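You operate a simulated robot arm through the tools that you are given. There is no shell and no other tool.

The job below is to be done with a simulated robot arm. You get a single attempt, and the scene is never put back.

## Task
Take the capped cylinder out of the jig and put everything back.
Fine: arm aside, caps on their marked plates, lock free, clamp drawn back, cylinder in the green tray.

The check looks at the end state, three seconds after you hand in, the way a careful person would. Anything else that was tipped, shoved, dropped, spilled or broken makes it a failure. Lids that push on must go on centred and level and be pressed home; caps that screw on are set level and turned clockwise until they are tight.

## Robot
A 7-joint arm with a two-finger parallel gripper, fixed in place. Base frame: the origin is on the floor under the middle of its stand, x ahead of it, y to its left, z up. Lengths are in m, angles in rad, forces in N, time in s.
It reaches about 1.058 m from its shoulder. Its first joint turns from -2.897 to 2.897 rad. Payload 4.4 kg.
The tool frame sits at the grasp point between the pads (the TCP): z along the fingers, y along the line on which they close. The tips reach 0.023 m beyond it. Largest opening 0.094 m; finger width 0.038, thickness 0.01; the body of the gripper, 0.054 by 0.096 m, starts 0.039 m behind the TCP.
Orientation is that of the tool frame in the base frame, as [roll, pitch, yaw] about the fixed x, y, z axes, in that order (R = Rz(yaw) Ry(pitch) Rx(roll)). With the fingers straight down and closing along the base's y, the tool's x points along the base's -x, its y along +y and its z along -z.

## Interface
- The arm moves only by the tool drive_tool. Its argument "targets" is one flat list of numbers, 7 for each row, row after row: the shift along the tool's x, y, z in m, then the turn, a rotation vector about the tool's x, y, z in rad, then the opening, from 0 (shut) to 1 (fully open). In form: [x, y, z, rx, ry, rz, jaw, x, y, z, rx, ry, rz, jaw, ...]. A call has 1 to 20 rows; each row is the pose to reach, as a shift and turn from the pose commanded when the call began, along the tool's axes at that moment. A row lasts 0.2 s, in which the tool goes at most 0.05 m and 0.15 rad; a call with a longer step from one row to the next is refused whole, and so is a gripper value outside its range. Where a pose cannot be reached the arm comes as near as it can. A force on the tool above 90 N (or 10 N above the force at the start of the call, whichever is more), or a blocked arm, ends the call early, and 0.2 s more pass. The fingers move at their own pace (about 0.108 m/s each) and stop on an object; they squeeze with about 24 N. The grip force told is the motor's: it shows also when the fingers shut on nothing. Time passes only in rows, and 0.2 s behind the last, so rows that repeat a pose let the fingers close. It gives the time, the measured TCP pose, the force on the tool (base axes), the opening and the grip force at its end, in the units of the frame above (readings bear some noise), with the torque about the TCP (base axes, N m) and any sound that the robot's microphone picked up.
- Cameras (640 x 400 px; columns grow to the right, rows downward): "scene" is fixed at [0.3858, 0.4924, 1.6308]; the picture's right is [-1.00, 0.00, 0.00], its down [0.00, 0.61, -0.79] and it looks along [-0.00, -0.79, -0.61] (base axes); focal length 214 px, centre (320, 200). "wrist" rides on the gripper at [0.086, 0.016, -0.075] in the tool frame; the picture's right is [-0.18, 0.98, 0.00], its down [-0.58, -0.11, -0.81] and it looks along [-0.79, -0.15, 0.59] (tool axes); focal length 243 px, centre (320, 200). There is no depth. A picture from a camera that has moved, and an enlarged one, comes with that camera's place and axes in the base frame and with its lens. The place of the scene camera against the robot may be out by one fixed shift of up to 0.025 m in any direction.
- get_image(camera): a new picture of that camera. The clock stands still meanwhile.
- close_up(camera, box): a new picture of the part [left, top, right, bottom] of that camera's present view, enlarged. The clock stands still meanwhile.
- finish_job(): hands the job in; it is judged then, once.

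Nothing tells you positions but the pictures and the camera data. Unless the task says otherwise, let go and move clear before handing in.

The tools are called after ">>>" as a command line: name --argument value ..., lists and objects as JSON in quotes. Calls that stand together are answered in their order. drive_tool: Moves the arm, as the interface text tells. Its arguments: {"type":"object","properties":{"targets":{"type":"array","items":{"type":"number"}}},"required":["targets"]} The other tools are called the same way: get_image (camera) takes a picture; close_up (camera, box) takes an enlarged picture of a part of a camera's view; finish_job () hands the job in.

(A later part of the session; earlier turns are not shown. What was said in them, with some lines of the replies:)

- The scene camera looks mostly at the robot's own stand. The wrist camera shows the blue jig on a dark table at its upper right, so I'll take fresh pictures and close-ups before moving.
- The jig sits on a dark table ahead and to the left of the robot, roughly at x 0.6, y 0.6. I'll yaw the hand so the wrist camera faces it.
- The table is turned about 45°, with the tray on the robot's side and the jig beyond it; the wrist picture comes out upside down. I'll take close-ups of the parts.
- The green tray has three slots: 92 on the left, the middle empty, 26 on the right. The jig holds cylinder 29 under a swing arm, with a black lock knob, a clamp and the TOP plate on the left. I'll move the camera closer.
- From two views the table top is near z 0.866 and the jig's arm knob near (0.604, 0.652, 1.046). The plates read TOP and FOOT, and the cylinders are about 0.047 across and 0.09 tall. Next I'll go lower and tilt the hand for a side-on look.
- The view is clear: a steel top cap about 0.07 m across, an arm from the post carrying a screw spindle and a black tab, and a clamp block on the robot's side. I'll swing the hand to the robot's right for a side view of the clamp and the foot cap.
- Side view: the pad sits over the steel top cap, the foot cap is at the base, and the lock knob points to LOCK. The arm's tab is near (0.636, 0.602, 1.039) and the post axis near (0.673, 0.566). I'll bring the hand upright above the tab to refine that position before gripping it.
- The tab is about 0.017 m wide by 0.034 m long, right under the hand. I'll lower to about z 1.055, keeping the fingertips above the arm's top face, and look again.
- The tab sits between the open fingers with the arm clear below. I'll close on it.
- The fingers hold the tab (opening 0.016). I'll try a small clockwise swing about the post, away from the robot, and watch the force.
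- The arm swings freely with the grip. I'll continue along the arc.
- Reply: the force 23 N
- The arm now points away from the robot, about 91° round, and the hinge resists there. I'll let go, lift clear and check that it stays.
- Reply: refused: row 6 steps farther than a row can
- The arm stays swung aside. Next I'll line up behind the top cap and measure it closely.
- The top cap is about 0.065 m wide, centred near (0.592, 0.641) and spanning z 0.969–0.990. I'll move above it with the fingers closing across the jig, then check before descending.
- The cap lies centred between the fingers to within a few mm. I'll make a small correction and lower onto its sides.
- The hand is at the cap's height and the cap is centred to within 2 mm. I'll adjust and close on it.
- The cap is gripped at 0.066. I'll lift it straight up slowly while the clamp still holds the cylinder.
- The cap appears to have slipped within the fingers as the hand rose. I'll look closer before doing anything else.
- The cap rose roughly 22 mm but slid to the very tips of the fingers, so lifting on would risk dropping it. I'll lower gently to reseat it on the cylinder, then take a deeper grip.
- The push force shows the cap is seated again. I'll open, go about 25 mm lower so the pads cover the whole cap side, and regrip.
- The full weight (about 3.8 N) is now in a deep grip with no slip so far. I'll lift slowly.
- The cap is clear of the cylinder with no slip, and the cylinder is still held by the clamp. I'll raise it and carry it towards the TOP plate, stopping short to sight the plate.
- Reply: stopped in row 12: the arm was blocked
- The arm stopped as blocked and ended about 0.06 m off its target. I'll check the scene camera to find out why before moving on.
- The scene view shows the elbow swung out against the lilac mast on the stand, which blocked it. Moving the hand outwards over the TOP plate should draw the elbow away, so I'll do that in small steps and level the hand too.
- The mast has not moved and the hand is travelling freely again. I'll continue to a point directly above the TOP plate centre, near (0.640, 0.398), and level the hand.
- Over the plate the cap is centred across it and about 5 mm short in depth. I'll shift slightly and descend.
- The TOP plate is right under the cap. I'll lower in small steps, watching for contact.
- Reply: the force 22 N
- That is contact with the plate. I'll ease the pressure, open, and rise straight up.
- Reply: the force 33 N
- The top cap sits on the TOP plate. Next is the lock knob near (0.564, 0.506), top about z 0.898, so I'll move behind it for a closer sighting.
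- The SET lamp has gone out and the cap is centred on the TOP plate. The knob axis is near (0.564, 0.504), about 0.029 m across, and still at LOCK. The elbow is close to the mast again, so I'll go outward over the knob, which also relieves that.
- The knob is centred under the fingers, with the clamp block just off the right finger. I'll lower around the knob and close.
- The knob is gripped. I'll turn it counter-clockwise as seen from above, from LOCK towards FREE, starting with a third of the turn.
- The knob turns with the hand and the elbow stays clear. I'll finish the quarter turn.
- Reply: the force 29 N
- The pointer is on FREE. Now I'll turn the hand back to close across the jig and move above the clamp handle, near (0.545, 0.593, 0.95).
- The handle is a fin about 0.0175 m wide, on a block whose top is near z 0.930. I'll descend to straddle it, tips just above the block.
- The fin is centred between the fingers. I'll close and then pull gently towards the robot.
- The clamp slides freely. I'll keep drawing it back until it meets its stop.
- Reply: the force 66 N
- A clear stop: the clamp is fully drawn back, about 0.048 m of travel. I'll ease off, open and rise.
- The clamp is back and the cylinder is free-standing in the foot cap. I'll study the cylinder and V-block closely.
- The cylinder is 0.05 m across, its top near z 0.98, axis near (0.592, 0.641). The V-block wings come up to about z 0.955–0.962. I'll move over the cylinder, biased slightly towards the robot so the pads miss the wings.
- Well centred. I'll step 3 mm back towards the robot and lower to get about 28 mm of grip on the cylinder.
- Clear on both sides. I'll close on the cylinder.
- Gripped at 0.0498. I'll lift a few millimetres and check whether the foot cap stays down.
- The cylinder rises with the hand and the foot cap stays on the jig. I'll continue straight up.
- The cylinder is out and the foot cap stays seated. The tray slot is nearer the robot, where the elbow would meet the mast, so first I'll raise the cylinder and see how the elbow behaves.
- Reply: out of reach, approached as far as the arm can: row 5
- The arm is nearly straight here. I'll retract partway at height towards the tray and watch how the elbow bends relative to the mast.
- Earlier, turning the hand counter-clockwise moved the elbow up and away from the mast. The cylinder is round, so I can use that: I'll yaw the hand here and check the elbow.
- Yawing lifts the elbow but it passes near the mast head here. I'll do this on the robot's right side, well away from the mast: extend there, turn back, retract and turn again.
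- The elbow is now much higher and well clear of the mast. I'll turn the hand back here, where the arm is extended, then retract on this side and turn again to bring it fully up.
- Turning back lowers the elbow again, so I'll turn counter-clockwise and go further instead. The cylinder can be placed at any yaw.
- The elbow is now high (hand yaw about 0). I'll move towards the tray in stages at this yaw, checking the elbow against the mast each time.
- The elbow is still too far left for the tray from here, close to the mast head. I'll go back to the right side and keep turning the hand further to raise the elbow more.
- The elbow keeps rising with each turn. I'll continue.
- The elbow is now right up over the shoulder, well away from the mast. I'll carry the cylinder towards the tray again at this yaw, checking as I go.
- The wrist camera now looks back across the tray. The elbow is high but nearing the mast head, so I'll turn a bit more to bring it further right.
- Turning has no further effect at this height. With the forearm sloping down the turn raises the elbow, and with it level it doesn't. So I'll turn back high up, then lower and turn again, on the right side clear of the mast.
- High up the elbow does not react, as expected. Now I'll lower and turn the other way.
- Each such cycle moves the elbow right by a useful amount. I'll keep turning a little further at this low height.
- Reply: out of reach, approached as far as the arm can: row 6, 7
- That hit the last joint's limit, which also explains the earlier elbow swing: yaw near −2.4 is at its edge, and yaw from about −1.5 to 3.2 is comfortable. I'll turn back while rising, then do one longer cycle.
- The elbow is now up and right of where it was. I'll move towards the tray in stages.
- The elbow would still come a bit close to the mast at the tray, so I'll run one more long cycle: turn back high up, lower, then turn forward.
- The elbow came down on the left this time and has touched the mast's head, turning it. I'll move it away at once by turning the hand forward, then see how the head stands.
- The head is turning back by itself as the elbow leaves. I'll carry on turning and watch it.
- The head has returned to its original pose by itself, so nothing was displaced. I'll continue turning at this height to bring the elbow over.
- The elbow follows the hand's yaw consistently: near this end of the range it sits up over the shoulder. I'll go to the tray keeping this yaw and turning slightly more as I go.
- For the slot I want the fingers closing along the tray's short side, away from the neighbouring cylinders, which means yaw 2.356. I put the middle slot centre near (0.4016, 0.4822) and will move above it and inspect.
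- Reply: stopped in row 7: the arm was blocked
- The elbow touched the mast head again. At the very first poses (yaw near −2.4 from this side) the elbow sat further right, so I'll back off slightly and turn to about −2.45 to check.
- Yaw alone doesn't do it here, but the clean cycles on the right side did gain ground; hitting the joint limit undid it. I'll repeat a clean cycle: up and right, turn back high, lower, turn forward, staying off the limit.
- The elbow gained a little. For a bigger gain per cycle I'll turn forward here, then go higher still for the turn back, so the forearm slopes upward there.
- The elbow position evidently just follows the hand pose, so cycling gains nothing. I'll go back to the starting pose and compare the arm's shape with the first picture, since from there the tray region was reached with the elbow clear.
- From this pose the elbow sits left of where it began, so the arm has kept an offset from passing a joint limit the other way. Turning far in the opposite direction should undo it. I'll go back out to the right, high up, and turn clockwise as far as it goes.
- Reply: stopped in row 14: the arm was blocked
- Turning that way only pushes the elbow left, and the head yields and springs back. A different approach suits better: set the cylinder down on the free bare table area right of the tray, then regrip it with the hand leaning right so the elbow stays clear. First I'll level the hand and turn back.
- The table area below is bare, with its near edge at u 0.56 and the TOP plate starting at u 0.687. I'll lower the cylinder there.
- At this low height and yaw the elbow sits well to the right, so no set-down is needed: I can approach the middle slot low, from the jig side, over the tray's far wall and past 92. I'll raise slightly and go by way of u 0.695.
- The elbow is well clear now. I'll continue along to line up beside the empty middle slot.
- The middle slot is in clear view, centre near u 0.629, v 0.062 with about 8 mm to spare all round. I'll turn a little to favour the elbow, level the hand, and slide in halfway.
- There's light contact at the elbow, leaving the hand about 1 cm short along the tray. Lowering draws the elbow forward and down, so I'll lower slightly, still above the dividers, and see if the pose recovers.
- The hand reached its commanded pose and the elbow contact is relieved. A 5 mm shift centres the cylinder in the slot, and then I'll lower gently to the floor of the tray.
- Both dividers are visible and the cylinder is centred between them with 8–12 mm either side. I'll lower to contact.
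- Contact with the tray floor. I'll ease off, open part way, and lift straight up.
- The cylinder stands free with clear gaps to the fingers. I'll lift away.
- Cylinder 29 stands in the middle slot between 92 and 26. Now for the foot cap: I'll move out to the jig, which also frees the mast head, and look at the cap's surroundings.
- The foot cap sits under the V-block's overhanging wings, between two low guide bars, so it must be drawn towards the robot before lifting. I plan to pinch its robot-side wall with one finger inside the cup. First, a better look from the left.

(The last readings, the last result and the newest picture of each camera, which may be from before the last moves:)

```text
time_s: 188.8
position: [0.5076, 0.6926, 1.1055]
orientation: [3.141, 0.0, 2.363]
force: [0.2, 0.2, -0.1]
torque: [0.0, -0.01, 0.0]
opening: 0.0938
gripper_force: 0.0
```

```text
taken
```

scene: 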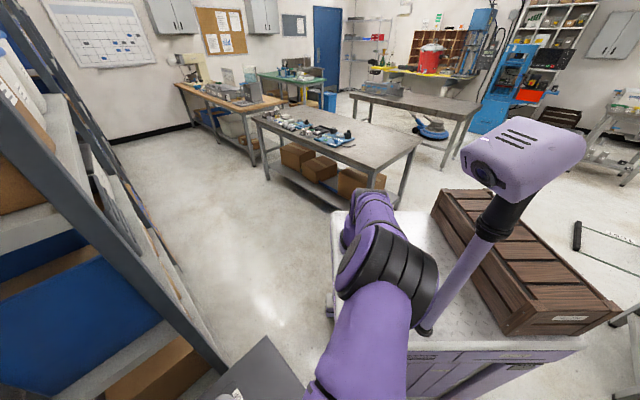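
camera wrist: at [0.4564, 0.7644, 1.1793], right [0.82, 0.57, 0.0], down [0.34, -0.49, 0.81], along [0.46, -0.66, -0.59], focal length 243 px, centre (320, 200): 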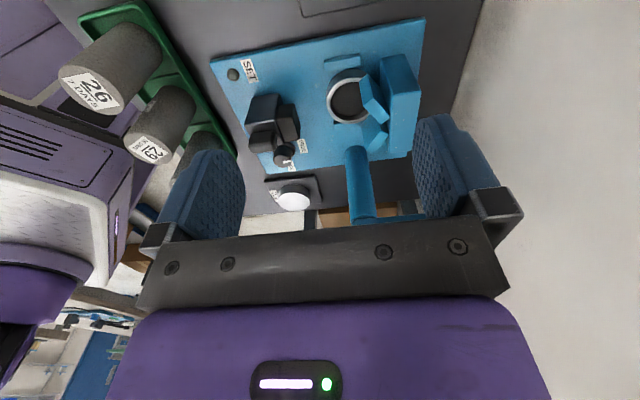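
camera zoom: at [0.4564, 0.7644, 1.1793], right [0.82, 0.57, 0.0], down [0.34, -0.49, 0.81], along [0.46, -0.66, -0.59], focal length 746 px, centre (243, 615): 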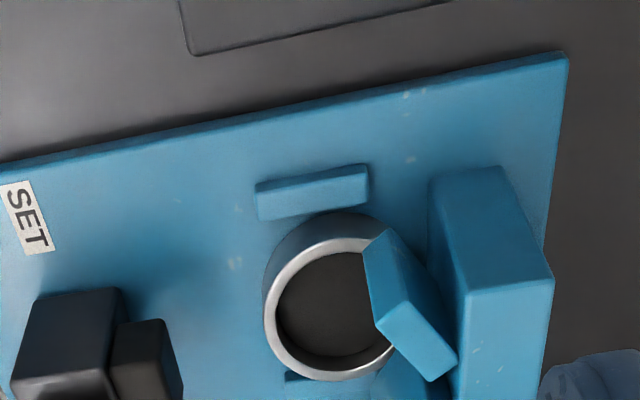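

The bars are as tall as the cap and the wings overhang it. So I'll grip the cap from inside: closed fingers go into the cup, open outward against the wall, slide 16 mm towards the robot, then lift. The hand has to lean back towards the robot to clear the wings, so first I'll turn to yaw 0.785 and check the elbow.

>>> drive_tool --targets '[0, 0, -0.01, 0, 0, 0.1315, 1, 0, 0, -0.02, 0, 0, 0.263, 1, 0, 0, -0.03, 0, 0, 0.3945, 1, 0, 0, -0.04, 0, 0, 0.526, 1, 0, 0, -0.04, 0, 0, 0.6575, 0.5, 0, 0, -0.04, 0, 0, 0.789, 0, 0, 0, -0.04, 0, 0, 0.9205, 0, 0, 0, -0.04, 0, 0, 1.052, 0, 0, 0, -0.04, 0, 0, 1.1835, 0, 0, 0, -0.04, 0, 0, 1.315, 0, 0, 0, -0.04, 0, 0, 1.4465, 0, 0, 0, -0.04, 0, 0, 1.578, 0]'

>>> get_image --camera "scene"

>>> get_image --camera "wrist"

```text
time_s: 191.4
position: [0.5085, 0.6933, 1.1471]
orientation: [-3.141, -0.001, 0.782]
force: [-0.6, 0.0, -0.4]
torque: [-0.03, -0.02, 0.02]
opening: 0.0001
gripper_force: 24.0
```

```text
taken
```

scene: 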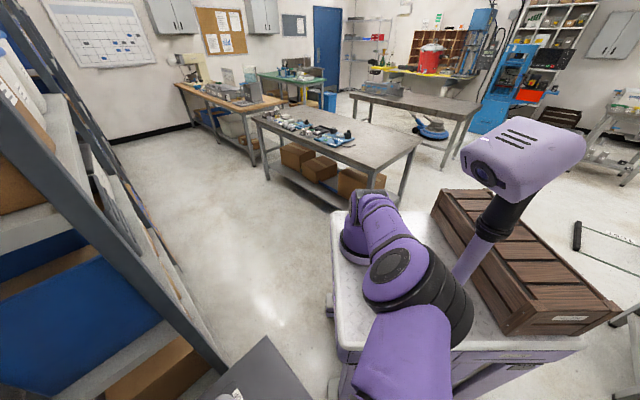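

```text
taken
camera wrist: at [0.5808, 0.7424, 1.2196], right [0.56, -0.83, 0.0], down [-0.49, -0.33, 0.81], along [-0.67, -0.45, -0.59], focal length 243 px, centre (320, 200)
```

wrist: 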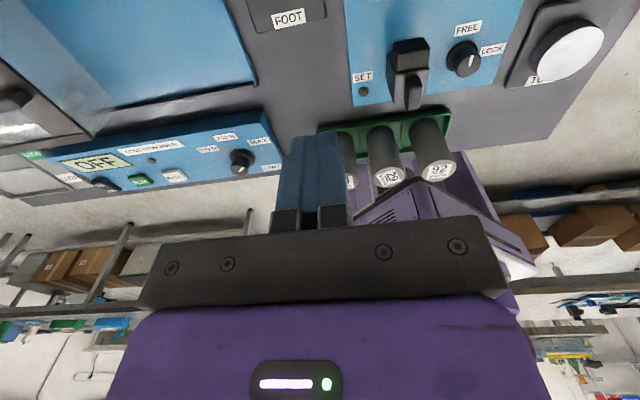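

>>> drive_tool --targets '[0.0033, 0.0237, 0.0193, 0, 0.105, 0, 0, 0.0067, 0.0473, 0.0385, 0, 0.21, 0, 0, 0.01, 0.071, 0.0578, 0, 0.315, 0, 0, 0.0133, 0.0946, 0.077, 0, 0.42, 0, 0, 0.0133, 0.0946, 0.077, 0, 0.42, 0, 0]'

>>> get_image --camera "scene"

>>> get_image --camera "wrist"

```text
time_s: 192.6
position: [0.5855, 0.6365, 1.0702]
orientation: [-3.141, -0.42, 0.786]
force: [-0.3, -0.3, 0.4]
torque: [-0.01, -0.02, -0.02]
opening: 0.0
gripper_force: 23.7
```

```text
taken
```

scene: 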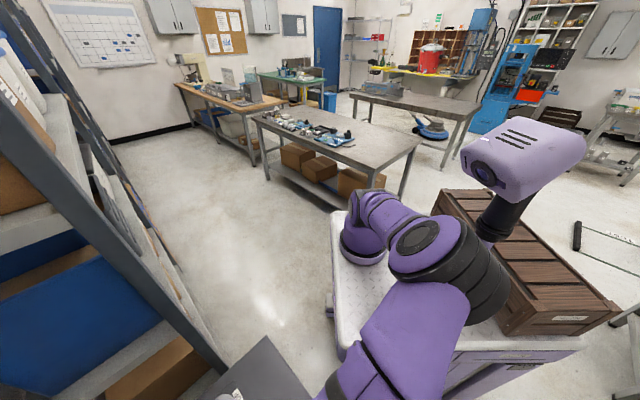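

```text
taken
camera wrist: at [0.6301, 0.6586, 1.1713], right [0.58, -0.81, -0.08], down [-0.69, -0.53, 0.5], along [-0.45, -0.24, -0.86], focal length 243 px, centre (320, 200)
```

wrist: 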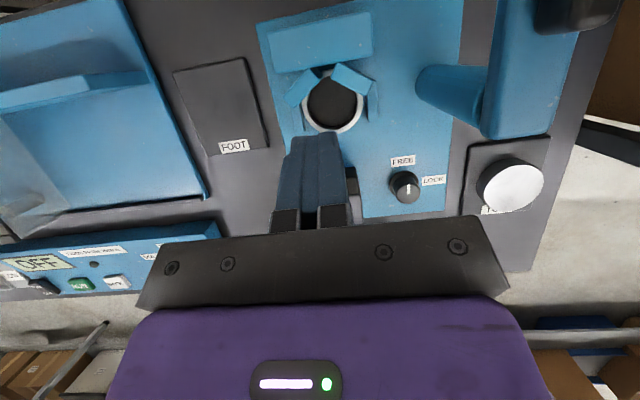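

A very good view now: the cup is visible between the V wings with the closed fingers just short of it. I'll zoom in to measure the alignment.

>>> close_up --camera "wrist" --box '[250, 20, 410, 220]'

```text
2.00 times, centred on (330, 120) of wrist
camera zoom: at [0.6301, 0.6586, 1.1713], right [0.58, -0.81, -0.08], down [-0.69, -0.53, 0.5], along [-0.45, -0.24, -0.86], focal length 485 px, centre (300, 360)
```

zoom: 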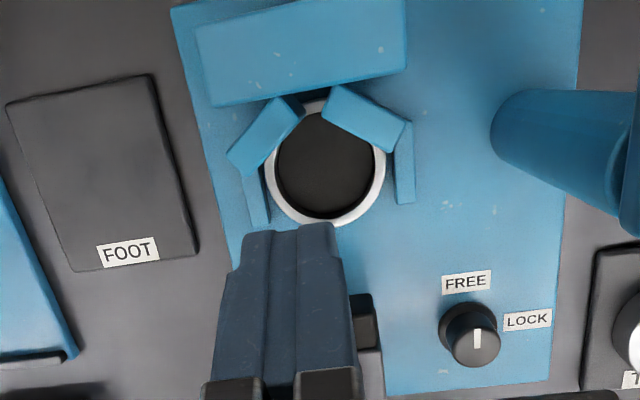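

The tips are within 2 mm of the cup's centre line. I'll descend vertically to just above the rim and look again.

>>> drive_tool --targets '[-0.0124, 0.0005, 0.0301, 0, 0, 0, 0, -0.0247, 0.001, 0.0602, 0, 0, 0, 0, -0.0371, 0.0015, 0.0902, 0, 0, 0, 0, -0.0494, 0.002, 0.1203, 0, 0, 0, 0, -0.0494, 0.002, 0.1203, 0, 0, 0, 0]'

>>> get_image --camera "scene"

>>> close_up --camera "wrist" --box '[220, 40, 420, 240]'

```text
time_s: 193.8
position: [0.5893, 0.6371, 0.9388]
orientation: [3.14, -0.422, 0.786]
force: [-0.9, -0.5, -0.1]
torque: [-0.04, -0.03, -0.01]
opening: 0.0001
gripper_force: 23.9
```

```text
taken
```

scene: 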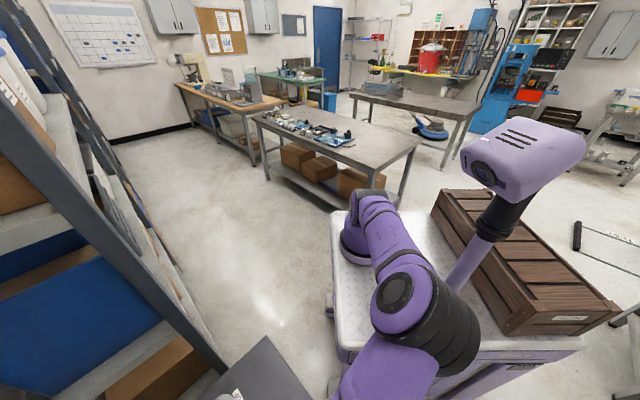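

```text
2.00 times, centred on (320, 140) of wrist
camera zoom: at [0.634, 0.6596, 1.0416], right [0.58, -0.81, -0.08], down [-0.69, -0.53, 0.5], along [-0.45, -0.24, -0.86], focal length 485 px, centre (320, 320)
```

zoom: 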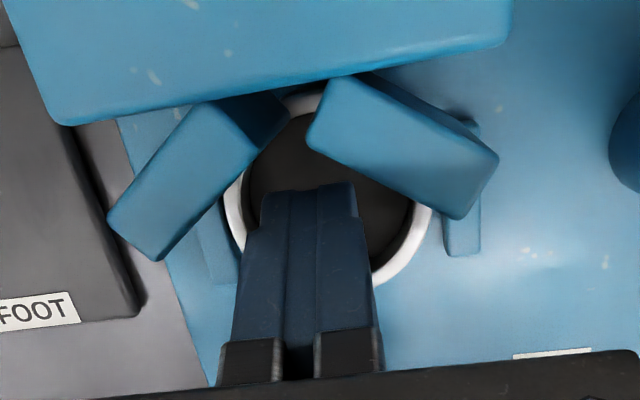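

The closed fingers are centred over the cup between the wings. I'll lower into the cup in small steps, feeling for its floor.

>>> drive_tool --targets '[-0.0033, 0, 0.0073, 0, 0, 0, 0, -0.0065, 0, 0.0146, 0, 0, 0, 0, -0.0082, 0, 0.0183, 0, 0, 0, 0]'

>>> close_up --camera "wrist" --box '[220, 40, 420, 240]'

```text
time_s: 194.6
position: [0.5887, 0.638, 0.9187]
orientation: [-3.141, -0.42, 0.785]
force: [-0.3, -1.2, -1.0]
torque: [-0.02, -0.03, 0.0]
opening: 0.0002
gripper_force: 24.4
```

```text
2.00 times, centred on (320, 140) of wrist
camera zoom: at [0.6343, 0.66, 1.0214], right [0.58, -0.81, -0.07], down [-0.69, -0.53, 0.5], along [-0.45, -0.24, -0.86], focal length 485 px, centre (320, 320)
```

zoom: 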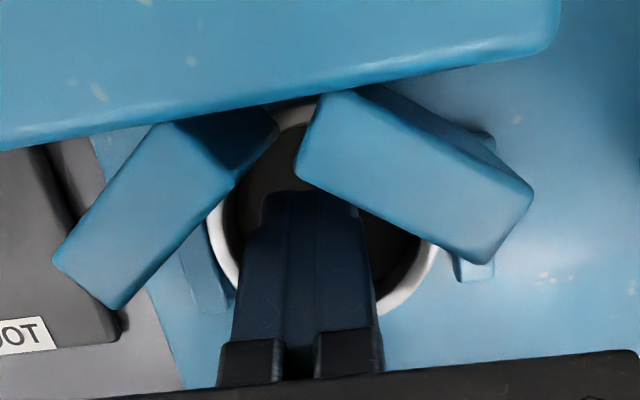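

>>> drive_tool --targets '[-0.0008, 0, 0.0018, 0, 0, 0, 0, -0.0016, 0, 0.0037, 0, 0, 0, 0]'

>>> drive_tool --targets '[-0.0008, 0, 0.0018, 0, 0, 0, 0, -0.0016, 0, 0.0037, 0, 0, 0, 0]'

```text
time_s: 195.2
position: [0.5893, 0.6381, 0.9148]
orientation: [-3.139, -0.422, 0.784]
force: [0.1, 0.1, -0.3]
torque: [-0.02, -0.01, -0.01]
opening: 0.0
gripper_force: 24.0
```

```text
time_s: 195.8
position: [0.5888, 0.6383, 0.9124]
orientation: [-3.141, -0.421, 0.782]
force: [-0.2, -4.0, 13.4]
torque: [-0.22, 0.12, -0.02]
opening: 0.0
gripper_force: 23.4
```

>>> close_up --camera "wrist" --box '[240, 80, 420, 240]'

```text
2.50 times, centred on (330, 160) of wrist
camera zoom: at [0.6338, 0.6597, 1.0152], right [0.58, -0.81, -0.08], down [-0.69, -0.53, 0.5], along [-0.44, -0.23, -0.86], focal length 606 px, centre (295, 300)
```

zoom: 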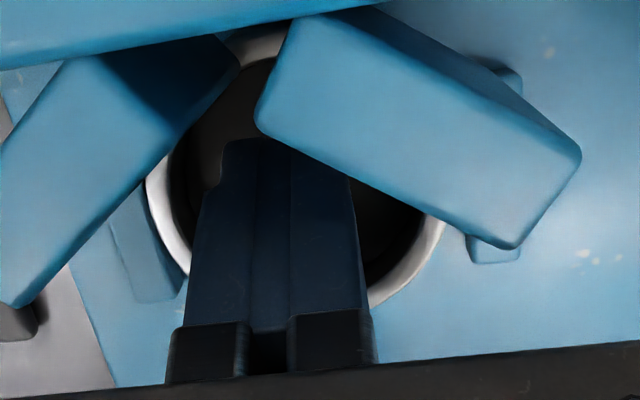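

The tips rest on the cup floor, about 12 mm below its rim. I'll ease up a millimetre and open the fingers outward against the cup wall.

>>> drive_tool --targets '[0.0005, 0, -0.0012, 0, 0, 0, 0, 0.0005, 0, -0.0012, 0, 0, 0, 0.06, 0.0005, 0, -0.0012, 0, 0, 0, 0.12, 0.0005, 0, -0.0012, 0, 0, 0, 0.2, 0.0005, 0, -0.0012, 0, 0, 0, 0.3, 0.0005, 0, -0.0012, 0, 0, 0, 0.3]'

>>> close_up --camera "wrist" --box '[240, 80, 420, 240]'

```text
time_s: 197.2
position: [0.5891, 0.6369, 0.912]
orientation: [-3.141, -0.42, 0.785]
force: [-2.9, -7.8, 6.1]
torque: [-0.25, 0.2, -0.06]
opening: 0.0158
gripper_force: 0.0
```

```text
2.50 times, centred on (330, 160) of wrist
camera zoom: at [0.6333, 0.6595, 1.015], right [0.58, -0.81, -0.07], down [-0.69, -0.53, 0.5], along [-0.45, -0.24, -0.86], focal length 606 px, centre (295, 300)
```

zoom: 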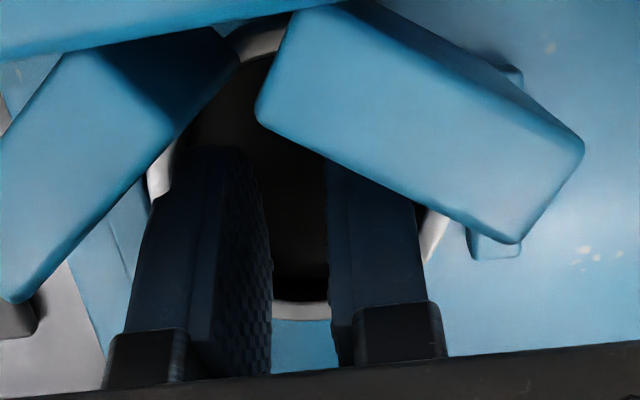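

The fingers have stalled against the wall at 0.0158, so the cup is gripped from inside. I'll slide it towards the robot, out from under the wings.

>>> drive_tool --targets '[0, 0, 0, 0, 0, 0, 1, -0.0037, 0, -0.0016, 0, 0, 0, 1, -0.0073, 0, -0.0033, 0, 0, 0, 1, -0.011, 0, -0.0049, 0, 0, 0, 1, -0.0146, 0, -0.0065, 0, 0, 0, 1]'

>>> get_image --camera "wrist"

>>> close_up --camera "wrist" --box '[240, 80, 420, 240]'

```text
time_s: 198.4
position: [0.5772, 0.6263, 0.9123]
orientation: [3.14, -0.424, 0.785]
force: [2.1, 1.8, 5.8]
torque: [-0.06, -0.07, 0.03]
opening: 0.0269
gripper_force: 0.1
```

```text
taken
camera wrist: at [0.6223, 0.6489, 1.0152], right [0.58, -0.81, -0.08], down [-0.69, -0.53, 0.5], along [-0.45, -0.23, -0.86], focal length 243 px, centre (320, 200)
```

wrist: 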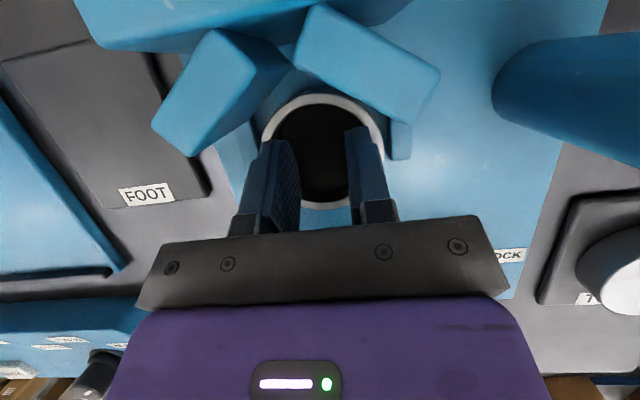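

```text
2.50 times, centred on (330, 160) of wrist
camera zoom: at [0.6223, 0.6489, 1.0152], right [0.58, -0.81, -0.08], down [-0.69, -0.53, 0.5], along [-0.45, -0.23, -0.86], focal length 606 px, centre (295, 300)
```

zoom: 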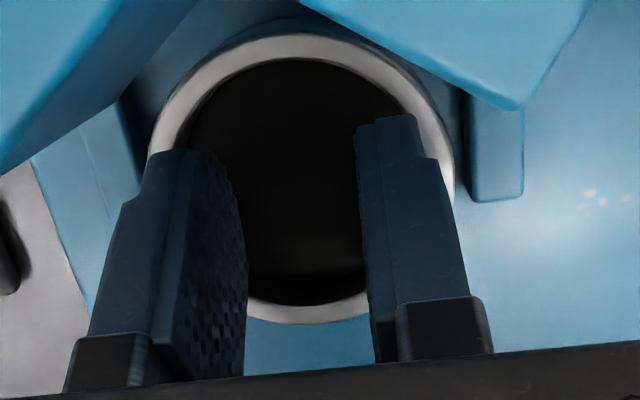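

The cup slid out cleanly and is now visible in full. I'll take it 5 mm further for margin, then lift a little to test the hold.

>>> drive_tool --targets '[-0.0023, 0, -0.001, 0, 0, 0, 1, -0.0046, 0, -0.002, 0, 0, 0, 1, -0.0046, 0, -0.002, 0, 0, 0, 1]'

>>> drive_tool --targets '[0.0006, 0, -0.0014, 0, 0, 0, 1, 0.0012, 0, -0.0027, 0, 0, 0, 1, 0.002, 0, -0.0046, 0, 0, 0, 1]'

>>> close_up --camera "wrist" --box '[240, 80, 420, 240]'

```text
time_s: 199.2
position: [0.5752, 0.625, 0.9123]
orientation: [3.141, -0.421, 0.784]
force: [23.7, 23.3, 8.2]
torque: [-1.14, 1.09, 0.06]
opening: 0.0273
gripper_force: 0.2
```

```text
time_s: 200.0
position: [0.5726, 0.6233, 0.9143]
orientation: [3.141, -0.417, 0.785]
force: [21.8, 22.3, -14.7]
torque: [-0.51, 0.47, -0.07]
opening: 0.0278
gripper_force: 0.2
```

```text
2.50 times, centred on (330, 160) of wrist
camera zoom: at [0.6194, 0.6458, 1.0169], right [0.58, -0.81, -0.07], down [-0.68, -0.53, 0.5], along [-0.45, -0.24, -0.86], focal length 606 px, centre (295, 300)
```

zoom: 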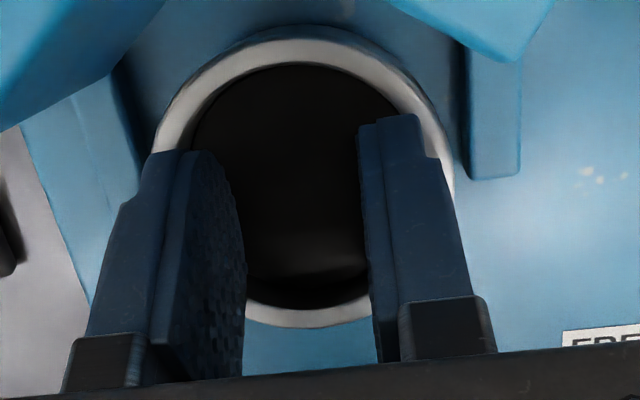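

The hand's body has come up against the clamp jaw (the 33 N acts about 47 mm above the tips), so the slide stops here; the cup is clear of the wings by about 4 mm. I'll reduce the lean slightly to come off the jaw.

>>> drive_tool --targets '[0, 0, 0, 0, -0.04, 0, 1, 0, 0, 0, 0, -0.08, 0, 1, 0, 0, 0, 0, -0.08, 0, 1]'

>>> close_up --camera "wrist" --box '[240, 80, 420, 240]'

```text
time_s: 200.8
position: [0.5731, 0.6227, 0.9163]
orientation: [3.141, -0.339, 0.786]
force: [0.0, 0.4, -2.9]
torque: [0.0, 0.01, -0.02]
opening: 0.0281
gripper_force: 0.0
```

```text
2.50 times, centred on (330, 160) of wrist
camera zoom: at [0.6245, 0.6508, 1.0148], right [0.57, -0.82, -0.06], down [-0.65, -0.5, 0.57], along [-0.49, -0.28, -0.82], focal length 606 px, centre (295, 300)
```

zoom: 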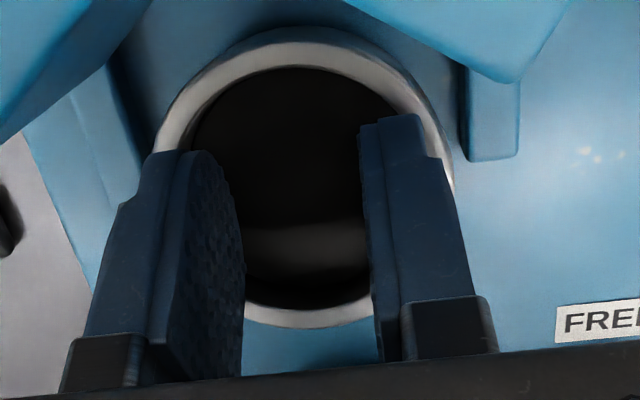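

The contact is gone and the reading shows about 3 N hanging on the fingers. I'll lift slowly.

>>> drive_tool --targets '[0.0013, 0, -0.0038, 0, 0, 0, 1, 0.0027, 0, -0.0075, 0, 0, 0, 1, 0.004, 0, -0.0113, 0, 0, 0, 1]'

>>> get_image --camera "wrist"

>>> close_up --camera "wrist" --box '[240, 80, 420, 240]'

```text
time_s: 201.6
position: [0.5736, 0.6232, 0.9276]
orientation: [-3.142, -0.341, 0.784]
force: [0.0, 0.1, -3.6]
torque: [-0.01, 0.01, 0.0]
opening: 0.0285
gripper_force: 0.1
```

```text
taken
camera wrist: at [0.6247, 0.6506, 1.0265], right [0.57, -0.82, -0.06], down [-0.66, -0.5, 0.57], along [-0.49, -0.28, -0.82], focal length 243 px, centre (320, 200)
```

wrist: 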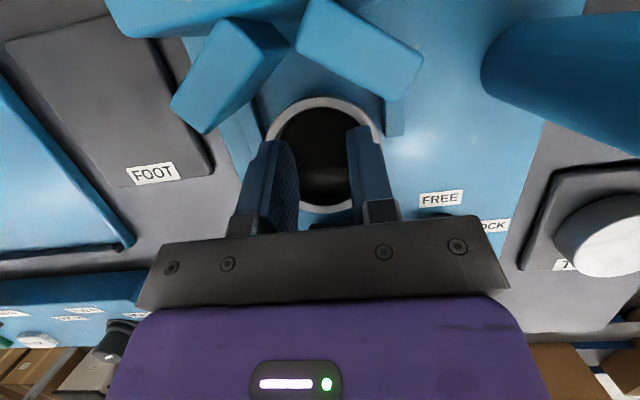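

```text
2.50 times, centred on (330, 160) of wrist
camera zoom: at [0.6247, 0.6506, 1.0265], right [0.57, -0.82, -0.06], down [-0.66, -0.5, 0.57], along [-0.49, -0.28, -0.82], focal length 606 px, centre (295, 300)
```

zoom: 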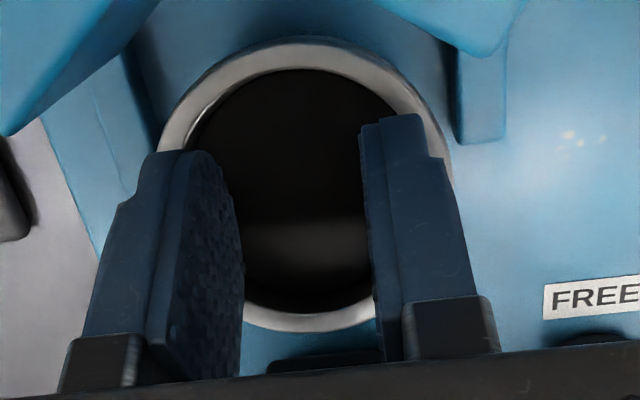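

The cup hangs on the fingers and comes with the hand; the grip creeps very slightly, so I'll keep this short. The FOOT plate centre measures near u 0.881, v 0.167. I'll raise, pass in front of the wing, and move over the plate.

>>> drive_tool --targets '[0.0033, 0, -0.0094, 0, 0, 0, 1, 0.0074, 0, -0.0207, 0, 0, 0, 1, 0.0017, -0.02, -0.0227, 0, 0, 0, 1, -0.0001, -0.055, -0.0234, 0, 0, 0, 1, -0.0001, -0.09, -0.0234, 0, 0, 0, 1, 0.0149, -0.12, -0.018, 0, 0, 0, 1, 0.0316, -0.1334, -0.0121, 0, 0, 0, 1]'

>>> get_image --camera "wrist"

>>> close_up --camera "wrist" --box '[220, 40, 440, 240]'

```text
time_s: 203.2
position: [0.4978, 0.7356, 0.9504]
orientation: [3.14, -0.342, 0.785]
force: [-0.4, 0.0, -3.3]
torque: [0.03, -0.01, -0.01]
opening: 0.0295
gripper_force: 0.0
```

```text
taken
camera wrist: at [0.5487, 0.7638, 1.0487], right [0.57, -0.82, -0.06], down [-0.65, -0.5, 0.57], along [-0.49, -0.28, -0.82], focal length 243 px, centre (320, 200)
```

wrist: 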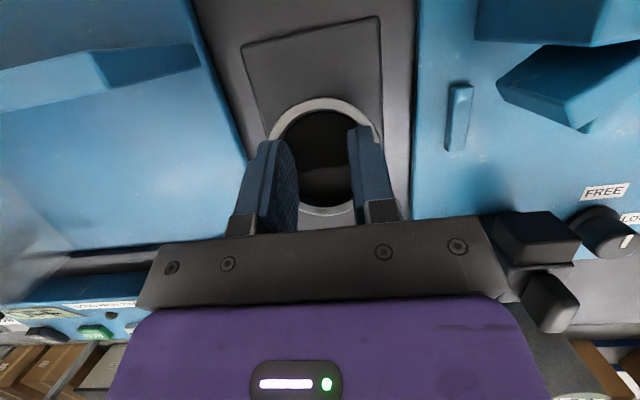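

```text
2.00 times, centred on (330, 140) of wrist
camera zoom: at [0.5487, 0.7638, 1.0487], right [0.57, -0.82, -0.06], down [-0.65, -0.5, 0.57], along [-0.49, -0.28, -0.82], focal length 485 px, centre (300, 320)
```

zoom: 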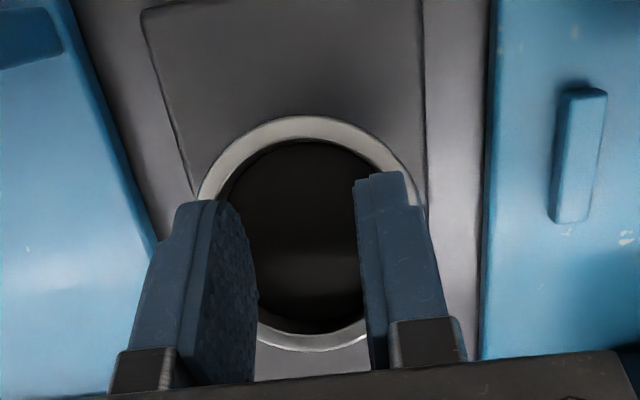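

The cup is still held and sits within 6 mm of the plate's centre. I'll lower it.

>>> drive_tool --targets '[-0.0033, 0, 0.0094, 0, 0, 0, 1, -0.0067, 0, 0.0188, 0, 0, 0, 1, -0.009, 0, 0.0254, 0, 0, 0, 1]'

>>> drive_tool --targets '[-0.0007, 0, 0.0019, 0, 0, 0, 1, -0.0013, 0, 0.0038, 0, 0, 0, 1]'

```text
time_s: 204.0
position: [0.4975, 0.7354, 0.9244]
orientation: [-3.141, -0.338, 0.784]
force: [-0.4, 0.3, -3.2]
torque: [0.03, -0.01, -0.01]
opening: 0.03
gripper_force: 0.0
```

```text
time_s: 204.6
position: [0.4985, 0.7377, 0.9202]
orientation: [3.142, -0.341, 0.785]
force: [-1.1, 0.2, -2.7]
torque: [0.04, -0.03, 0.01]
opening: 0.0305
gripper_force: 0.1
```

>>> drive_tool --targets '[-0.0007, 0, 0.0019, 0, 0, 0, 1, -0.0013, 0, 0.0038, 0, 0, 0, 1]'

>>> close_up --camera "wrist" --box '[220, 40, 440, 240]'

```text
time_s: 205.2
position: [0.4982, 0.7351, 0.9161]
orientation: [-3.141, -0.34, 0.784]
force: [-0.7, 0.2, -1.6]
torque: [0.04, 0.01, 0.01]
opening: 0.0309
gripper_force: 0.0
```

```text
2.00 times, centred on (330, 140) of wrist
camera zoom: at [0.5494, 0.763, 1.0142], right [0.57, -0.82, -0.06], down [-0.66, -0.5, 0.57], along [-0.49, -0.28, -0.82], focal length 485 px, centre (300, 320)
```

zoom: 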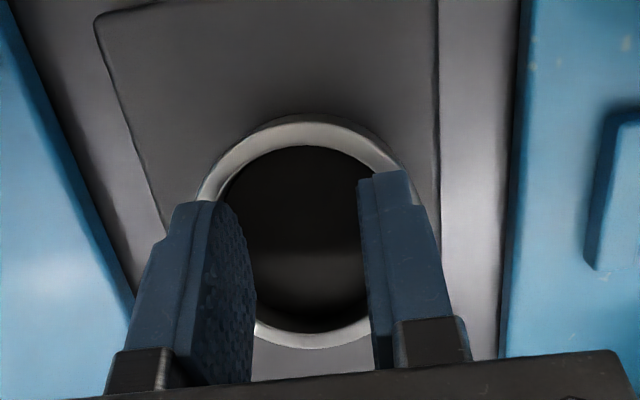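

>>> drive_tool --targets '[-0.0005, 0, 0.0014, 0, 0, 0, 1, -0.001, 0, 0.0028, 0, 0, 0, 1]'

>>> close_up --camera "wrist" --box '[220, 40, 440, 240]'

```text
time_s: 205.8
position: [0.4986, 0.737, 0.9128]
orientation: [-3.141, -0.341, 0.786]
force: [-0.7, -1.1, -0.7]
torque: [0.01, -0.05, -0.03]
opening: 0.0315
gripper_force: 0.1
```

```text
2.00 times, centred on (330, 140) of wrist
camera zoom: at [0.5492, 0.7633, 1.011], right [0.57, -0.82, -0.06], down [-0.66, -0.5, 0.57], along [-0.49, -0.28, -0.82], focal length 485 px, centre (300, 320)
```

zoom: 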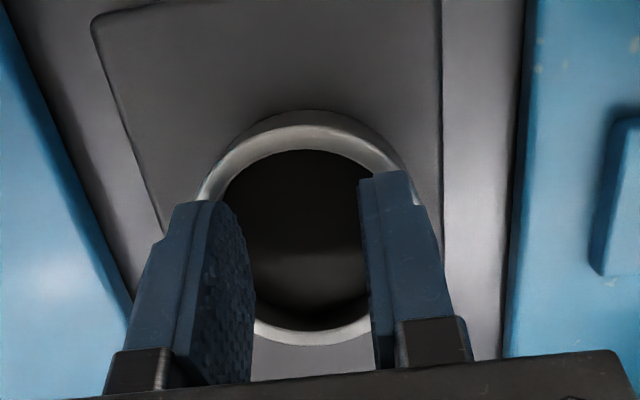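

>>> drive_tool --targets '[-0.0005, 0, 0.0014, 0, 0, 0, 1, -0.001, 0, 0.0028, 0, 0, 0, 1]'

```text
time_s: 206.4
position: [0.4975, 0.7355, 0.9117]
orientation: [3.141, -0.342, 0.786]
force: [0.0, -3.9, 11.7]
torque: [-0.05, -0.02, 0.01]
opening: 0.0315
gripper_force: 0.2
```

The cup rests on the FOOT plate. I'll close the fingers inward to let go, then rise straight up.

>>> drive_tool --targets '[0.0005, 0, -0.0014, 0, 0, 0, 0.3, 0.0005, 0, -0.0014, 0, 0, 0, 0.15, 0.0005, 0, -0.0014, 0, 0, 0, 0.1, 0.0005, 0, -0.0014, 0, 0, 0, 0.1]'

>>> close_up --camera "wrist" --box '[220, 40, 440, 240]'

```text
time_s: 207.4
position: [0.498, 0.7355, 0.9111]
orientation: [-3.141, -0.34, 0.784]
force: [-0.2, 0.1, 0.9]
torque: [0.0, -0.02, 0.01]
opening: 0.0095
gripper_force: 0.0
```

```text
2.00 times, centred on (330, 140) of wrist
camera zoom: at [0.5487, 0.7635, 1.0099], right [0.57, -0.82, -0.06], down [-0.66, -0.5, 0.57], along [-0.49, -0.28, -0.82], focal length 485 px, centre (300, 320)
```

zoom: 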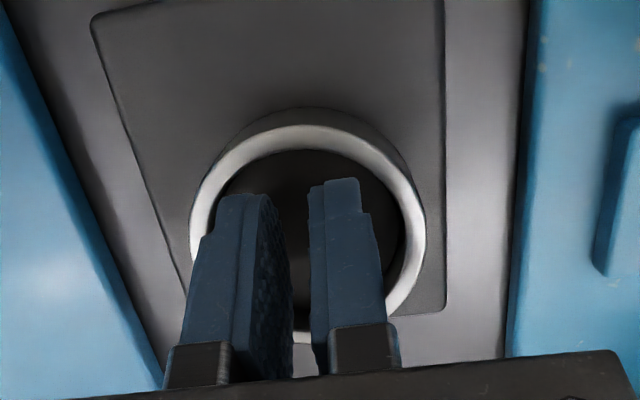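

Released; the cup lies fully on the FOOT plate, about 5 mm from its centre. I'll rise clear.

>>> drive_tool --targets '[0.0033, 0, -0.0094, 0, 0, 0, 0.1, 0.01, 0, -0.0283, 0, 0, 0, 0.1, 0.0217, 0, -0.0613, 0, 0, 0, 0.1, 0.0351, 0, -0.099, 0, 0, 0, 0.1, 0.0502, 0, -0.1414, 0, 0, 0, 0.1]'

>>> get_image --camera "wrist"

>>> get_image --camera "scene"

```text
time_s: 208.6
position: [0.498, 0.7346, 1.061]
orientation: [-3.141, -0.338, 0.785]
force: [0.4, 0.3, -1.5]
torque: [-0.03, 0.0, 0.0]
opening: 0.0092
gripper_force: 0.1
```

```text
taken
camera wrist: at [0.5496, 0.7626, 1.1595], right [0.57, -0.82, -0.06], down [-0.65, -0.5, 0.57], along [-0.49, -0.28, -0.82], focal length 243 px, centre (320, 200)
```

wrist: 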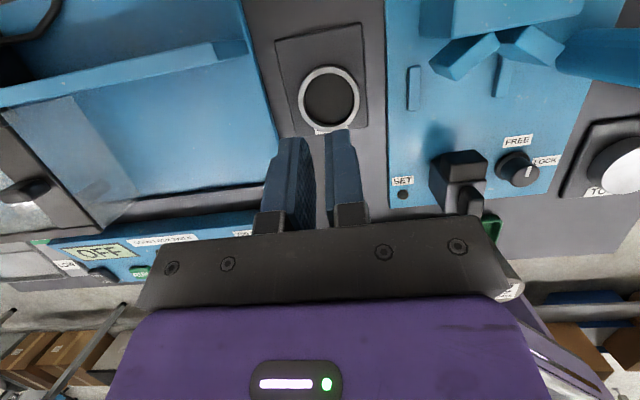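

```text
taken
```

scene: 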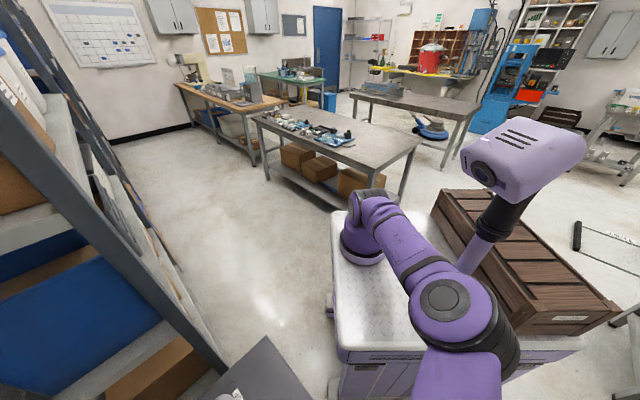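

Both caps are on their plates. I'll straighten the hand, rise, and look over the whole bench.

>>> drive_tool --targets '[-0.0041, 0.028, -0.0351, 0, -0.0567, 0, 0.3, -0.0083, 0.0559, -0.0702, 0, -0.1133, 0, 0.5, -0.0124, 0.0839, -0.1053, 0, -0.17, 0, 0.7, -0.0166, 0.1118, -0.1403, 0, -0.2267, 0, 1, -0.0207, 0.1398, -0.1754, 0, -0.2833, 0, 1, -0.0249, 0.1677, -0.2105, 0, -0.34, 0, 1, -0.0249, 0.1677, -0.2105, 0, -0.34, 0, 1]'

>>> get_image --camera "wrist"

>>> get_image --camera "scene"

```text
time_s: 210.2
position: [0.5515, 0.552, 1.2512]
orientation: [3.141, -0.001, 0.786]
force: [0.6, 0.1, -0.1]
torque: [-0.03, -0.04, -0.04]
opening: 0.094
gripper_force: 0.1
```

```text
taken
camera wrist: at [0.6229, 0.6009, 1.3242], right [0.56, -0.83, 0.0], down [-0.49, -0.33, 0.81], along [-0.67, -0.46, -0.59], focal length 243 px, centre (320, 200)
```

wrist: 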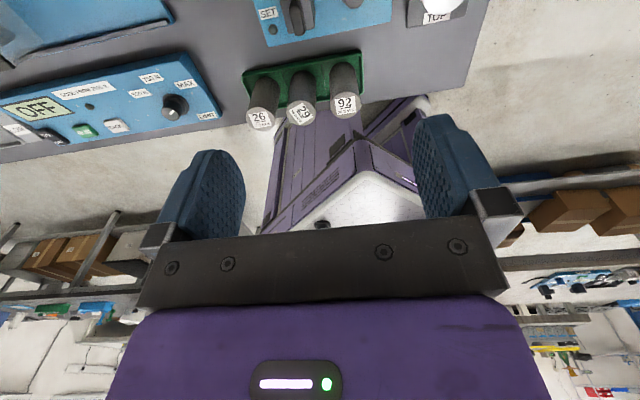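

```text
taken
```

scene: 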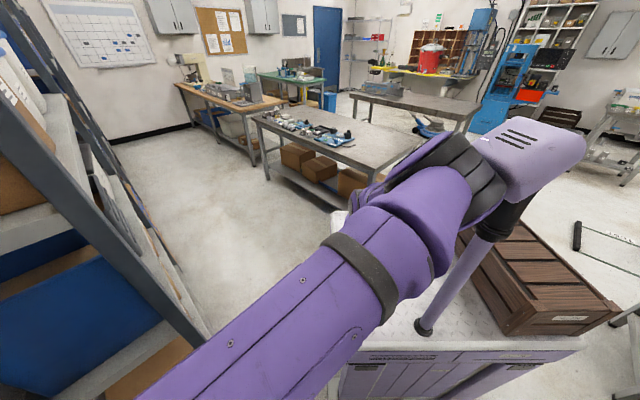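

The tray holds 26, 29 and 92, all upright. The elbow is close to the mast head here, so I'll move out to the right and turn, then inspect the jig.

>>> drive_tool --targets '[-0.003, 0.035, 0, 0, 0, -0.1, 1, -0.006, 0.07, 0, 0, 0, -0.2, 1, -0.009, 0.105, 0, 0, 0, -0.3, 1, -0.012, 0.14, 0, 0, 0, -0.4, 1, -0.0143, 0.1697, 0, 0, 0, -0.5, 1, -0.0143, 0.1697, 0, 0, 0, -0.64, 1, -0.0143, 0.1697, 0, 0, 0, -0.78, 1, -0.0143, 0.1697, 0, 0, 0, -0.92, 1, -0.0143, 0.1697, 0, 0, 0, -1.06, 1, -0.0143, 0.1697, 0, 0, 0, -1.2, 1, -0.0143, 0.1697, 0, 0, 0, -1.34, 1, -0.0143, 0.1697, 0, 0, 0, -1.48, 1, -0.0143, 0.1697, 0, 0, 0, -1.62, 1]'

>>> get_image --camera "wrist"

>>> get_image --camera "scene"

```text
time_s: 213.0
position: [0.6589, 0.4204, 1.2538]
orientation: [3.141, 0.0, 2.406]
force: [0.3, -0.4, 0.5]
torque: [-0.04, 0.01, -0.01]
opening: 0.094
gripper_force: 0.1
```

```text
taken
camera wrist: at [0.6057, 0.4897, 1.326], right [0.8, 0.61, 0.0], down [0.36, -0.47, 0.81], along [0.49, -0.64, -0.59], focal length 243 px, centre (320, 200)
```

wrist: 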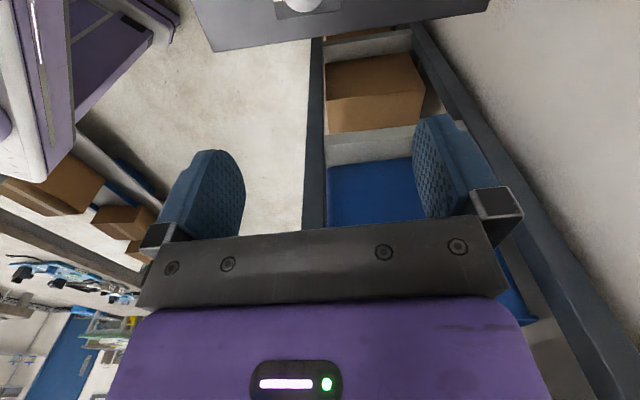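

```text
taken
```

scene: 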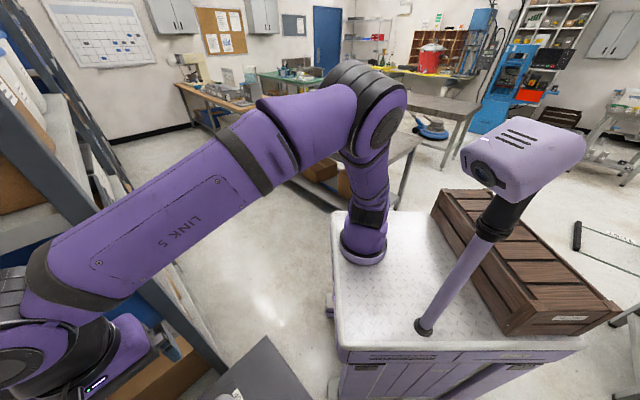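

>>> drive_tool --targets '[0.0399, 0.0145, 0, 0, 0, 0, 1, 0.0798, 0.029, 0, 0, 0, 0, 1, 0.1197, 0.0434, 0, 0, 0, 0, 1, 0.1596, 0.0579, 0, 0, 0, 0, 1, 0.1994, 0.0724, 0, 0, 0, 0, 1, 0.2393, 0.0869, 0, 0, 0, 0, 1, 0.2792, 0.1013, 0, 0, 0, 0, 1, 0.3191, 0.1158, 0, 0, 0, 0, 1]'

>>> get_image --camera "wrist"

>>> close_up --camera "wrist" --box '[200, 0, 440, 160]'

>>> get_image --camera "scene"

```text
time_s: 214.8
position: [0.5007, 0.7219, 1.2516]
orientation: [3.141, 0.0, 2.404]
force: [-0.9, -0.9, 1.6]
torque: [0.08, 0.0, 0.03]
opening: 0.0941
gripper_force: 0.0
```

```text
taken
camera wrist: at [0.4464, 0.789, 1.3253], right [0.8, 0.6, 0.0], down [0.36, -0.47, 0.81], along [0.49, -0.64, -0.59], focal length 243 px, centre (320, 200)
```

wrist: 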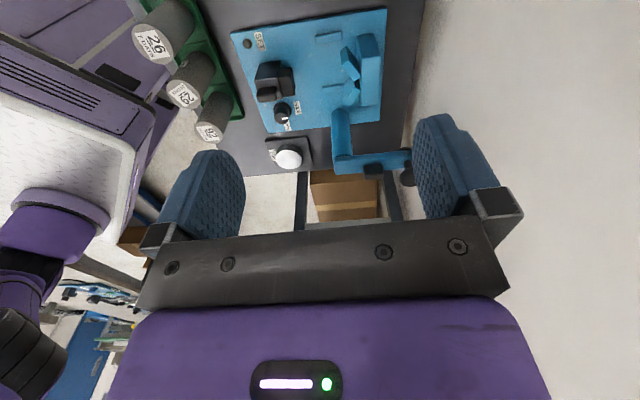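

```text
2.50 times, centred on (320, 80) of wrist
camera zoom: at [0.4464, 0.789, 1.3253], right [0.8, 0.6, 0.0], down [0.36, -0.47, 0.81], along [0.49, -0.64, -0.59], focal length 606 px, centre (320, 500)
```

zoom: 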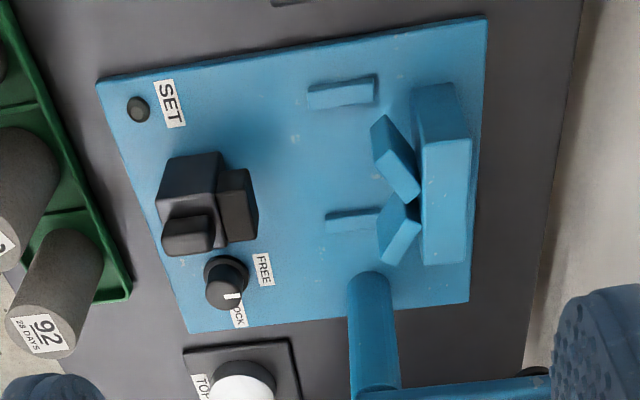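

```text
taken
```

scene: 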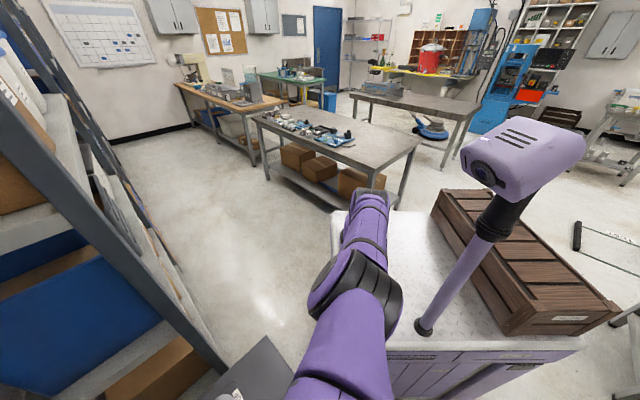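

>>> close_up --camera "wrist" --box '[255, 80, 325, 140]'

>>> close_up --camera "wrist" --box '[240, 110, 440, 210]'

>>> close_up --camera "wrist" --box '[120, 0, 260, 150]'

```text
6.67 times, centred on (290, 110) of wrist
camera zoom: at [0.4464, 0.789, 1.3253], right [0.8, 0.6, 0.0], down [0.36, -0.47, 0.81], along [0.49, -0.64, -0.59], focal length 1618 px, centre (520, 800)
```

zoom: 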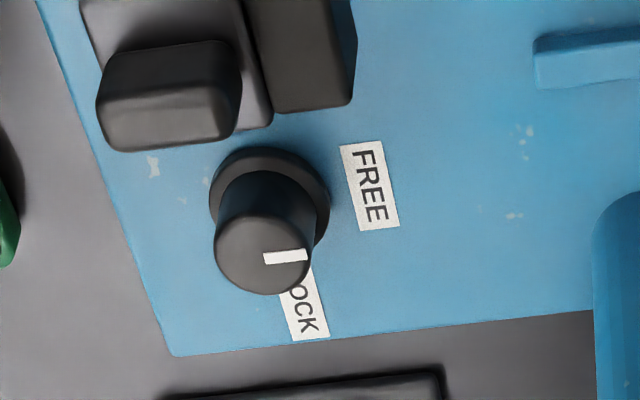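

```text
3.20 times, centred on (340, 160) of wrist
camera zoom: at [0.4464, 0.789, 1.3253], right [0.8, 0.6, 0.0], down [0.36, -0.47, 0.81], along [0.49, -0.64, -0.59], focal length 776 px, centre (256, 328)
```

zoom: 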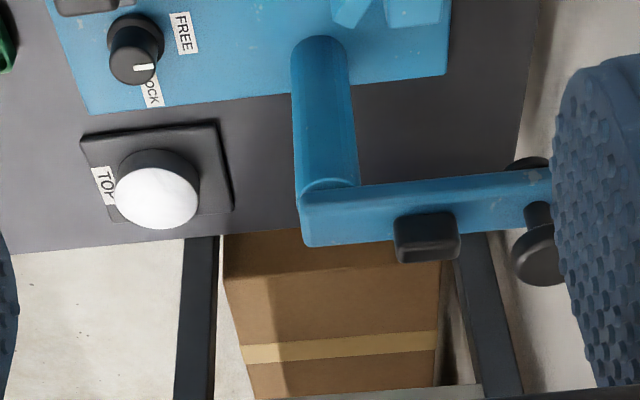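

```text
2.67 times, centred on (190, 75) of wrist
camera zoom: at [0.4464, 0.789, 1.3253], right [0.8, 0.6, 0.0], down [0.36, -0.47, 0.81], along [0.49, -0.64, -0.59], focal length 647 px, centre (667, 533)
```

zoom: 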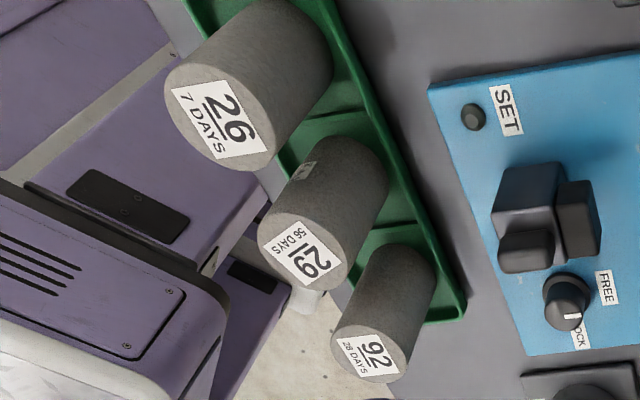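

Checked all round:
- **Arm:** swung aside.
- **Caps:** top cap on TOP, foot cap on FOOT.
- **Lock and clamp:** lock on FREE, clamp fully back.
- **Cylinder:** 29 upright in the tray's middle slot, with 92 and 26 undisturbed.
- **Robot:** hand empty and clear, mast back in its original pose.

I'm handing in.

>>> finish_job

```text
The job is handed in.
```

The job is handed in. In my last pictures everything was where you asked:

- **Arm:** swung about 90° aside, pointing away from the robot.
- **Caps:** the top cap is on the TOP plate. The foot cap is on the FOOT plate, about 5 mm off its centre.
- **Lock and clamp:** the lock points to FREE, and the clamp is drawn back to its stop.
- **Cylinder:** 29 stands upright in the middle slot of the green tray. 92 and 26 are still in their places.

Some things did not go smoothly and could count against it:

- **Top cap:** on the first lift it slipped in the fingers. I set it back down on the cylinder and lifted it again with a deeper grip.
- **Mast on the robot's stand:** the elbow touched it several times and turned its head. The head came back by itself each time and looked unmoved at the end.
- **Jig:** opening the hand at the TOP plate pressed a finger, most likely against the jig's base, with about 24 N. While drawing out the foot cap, the hand pushed against the clamp jaw with about 33 N. Nothing looked moved after either.
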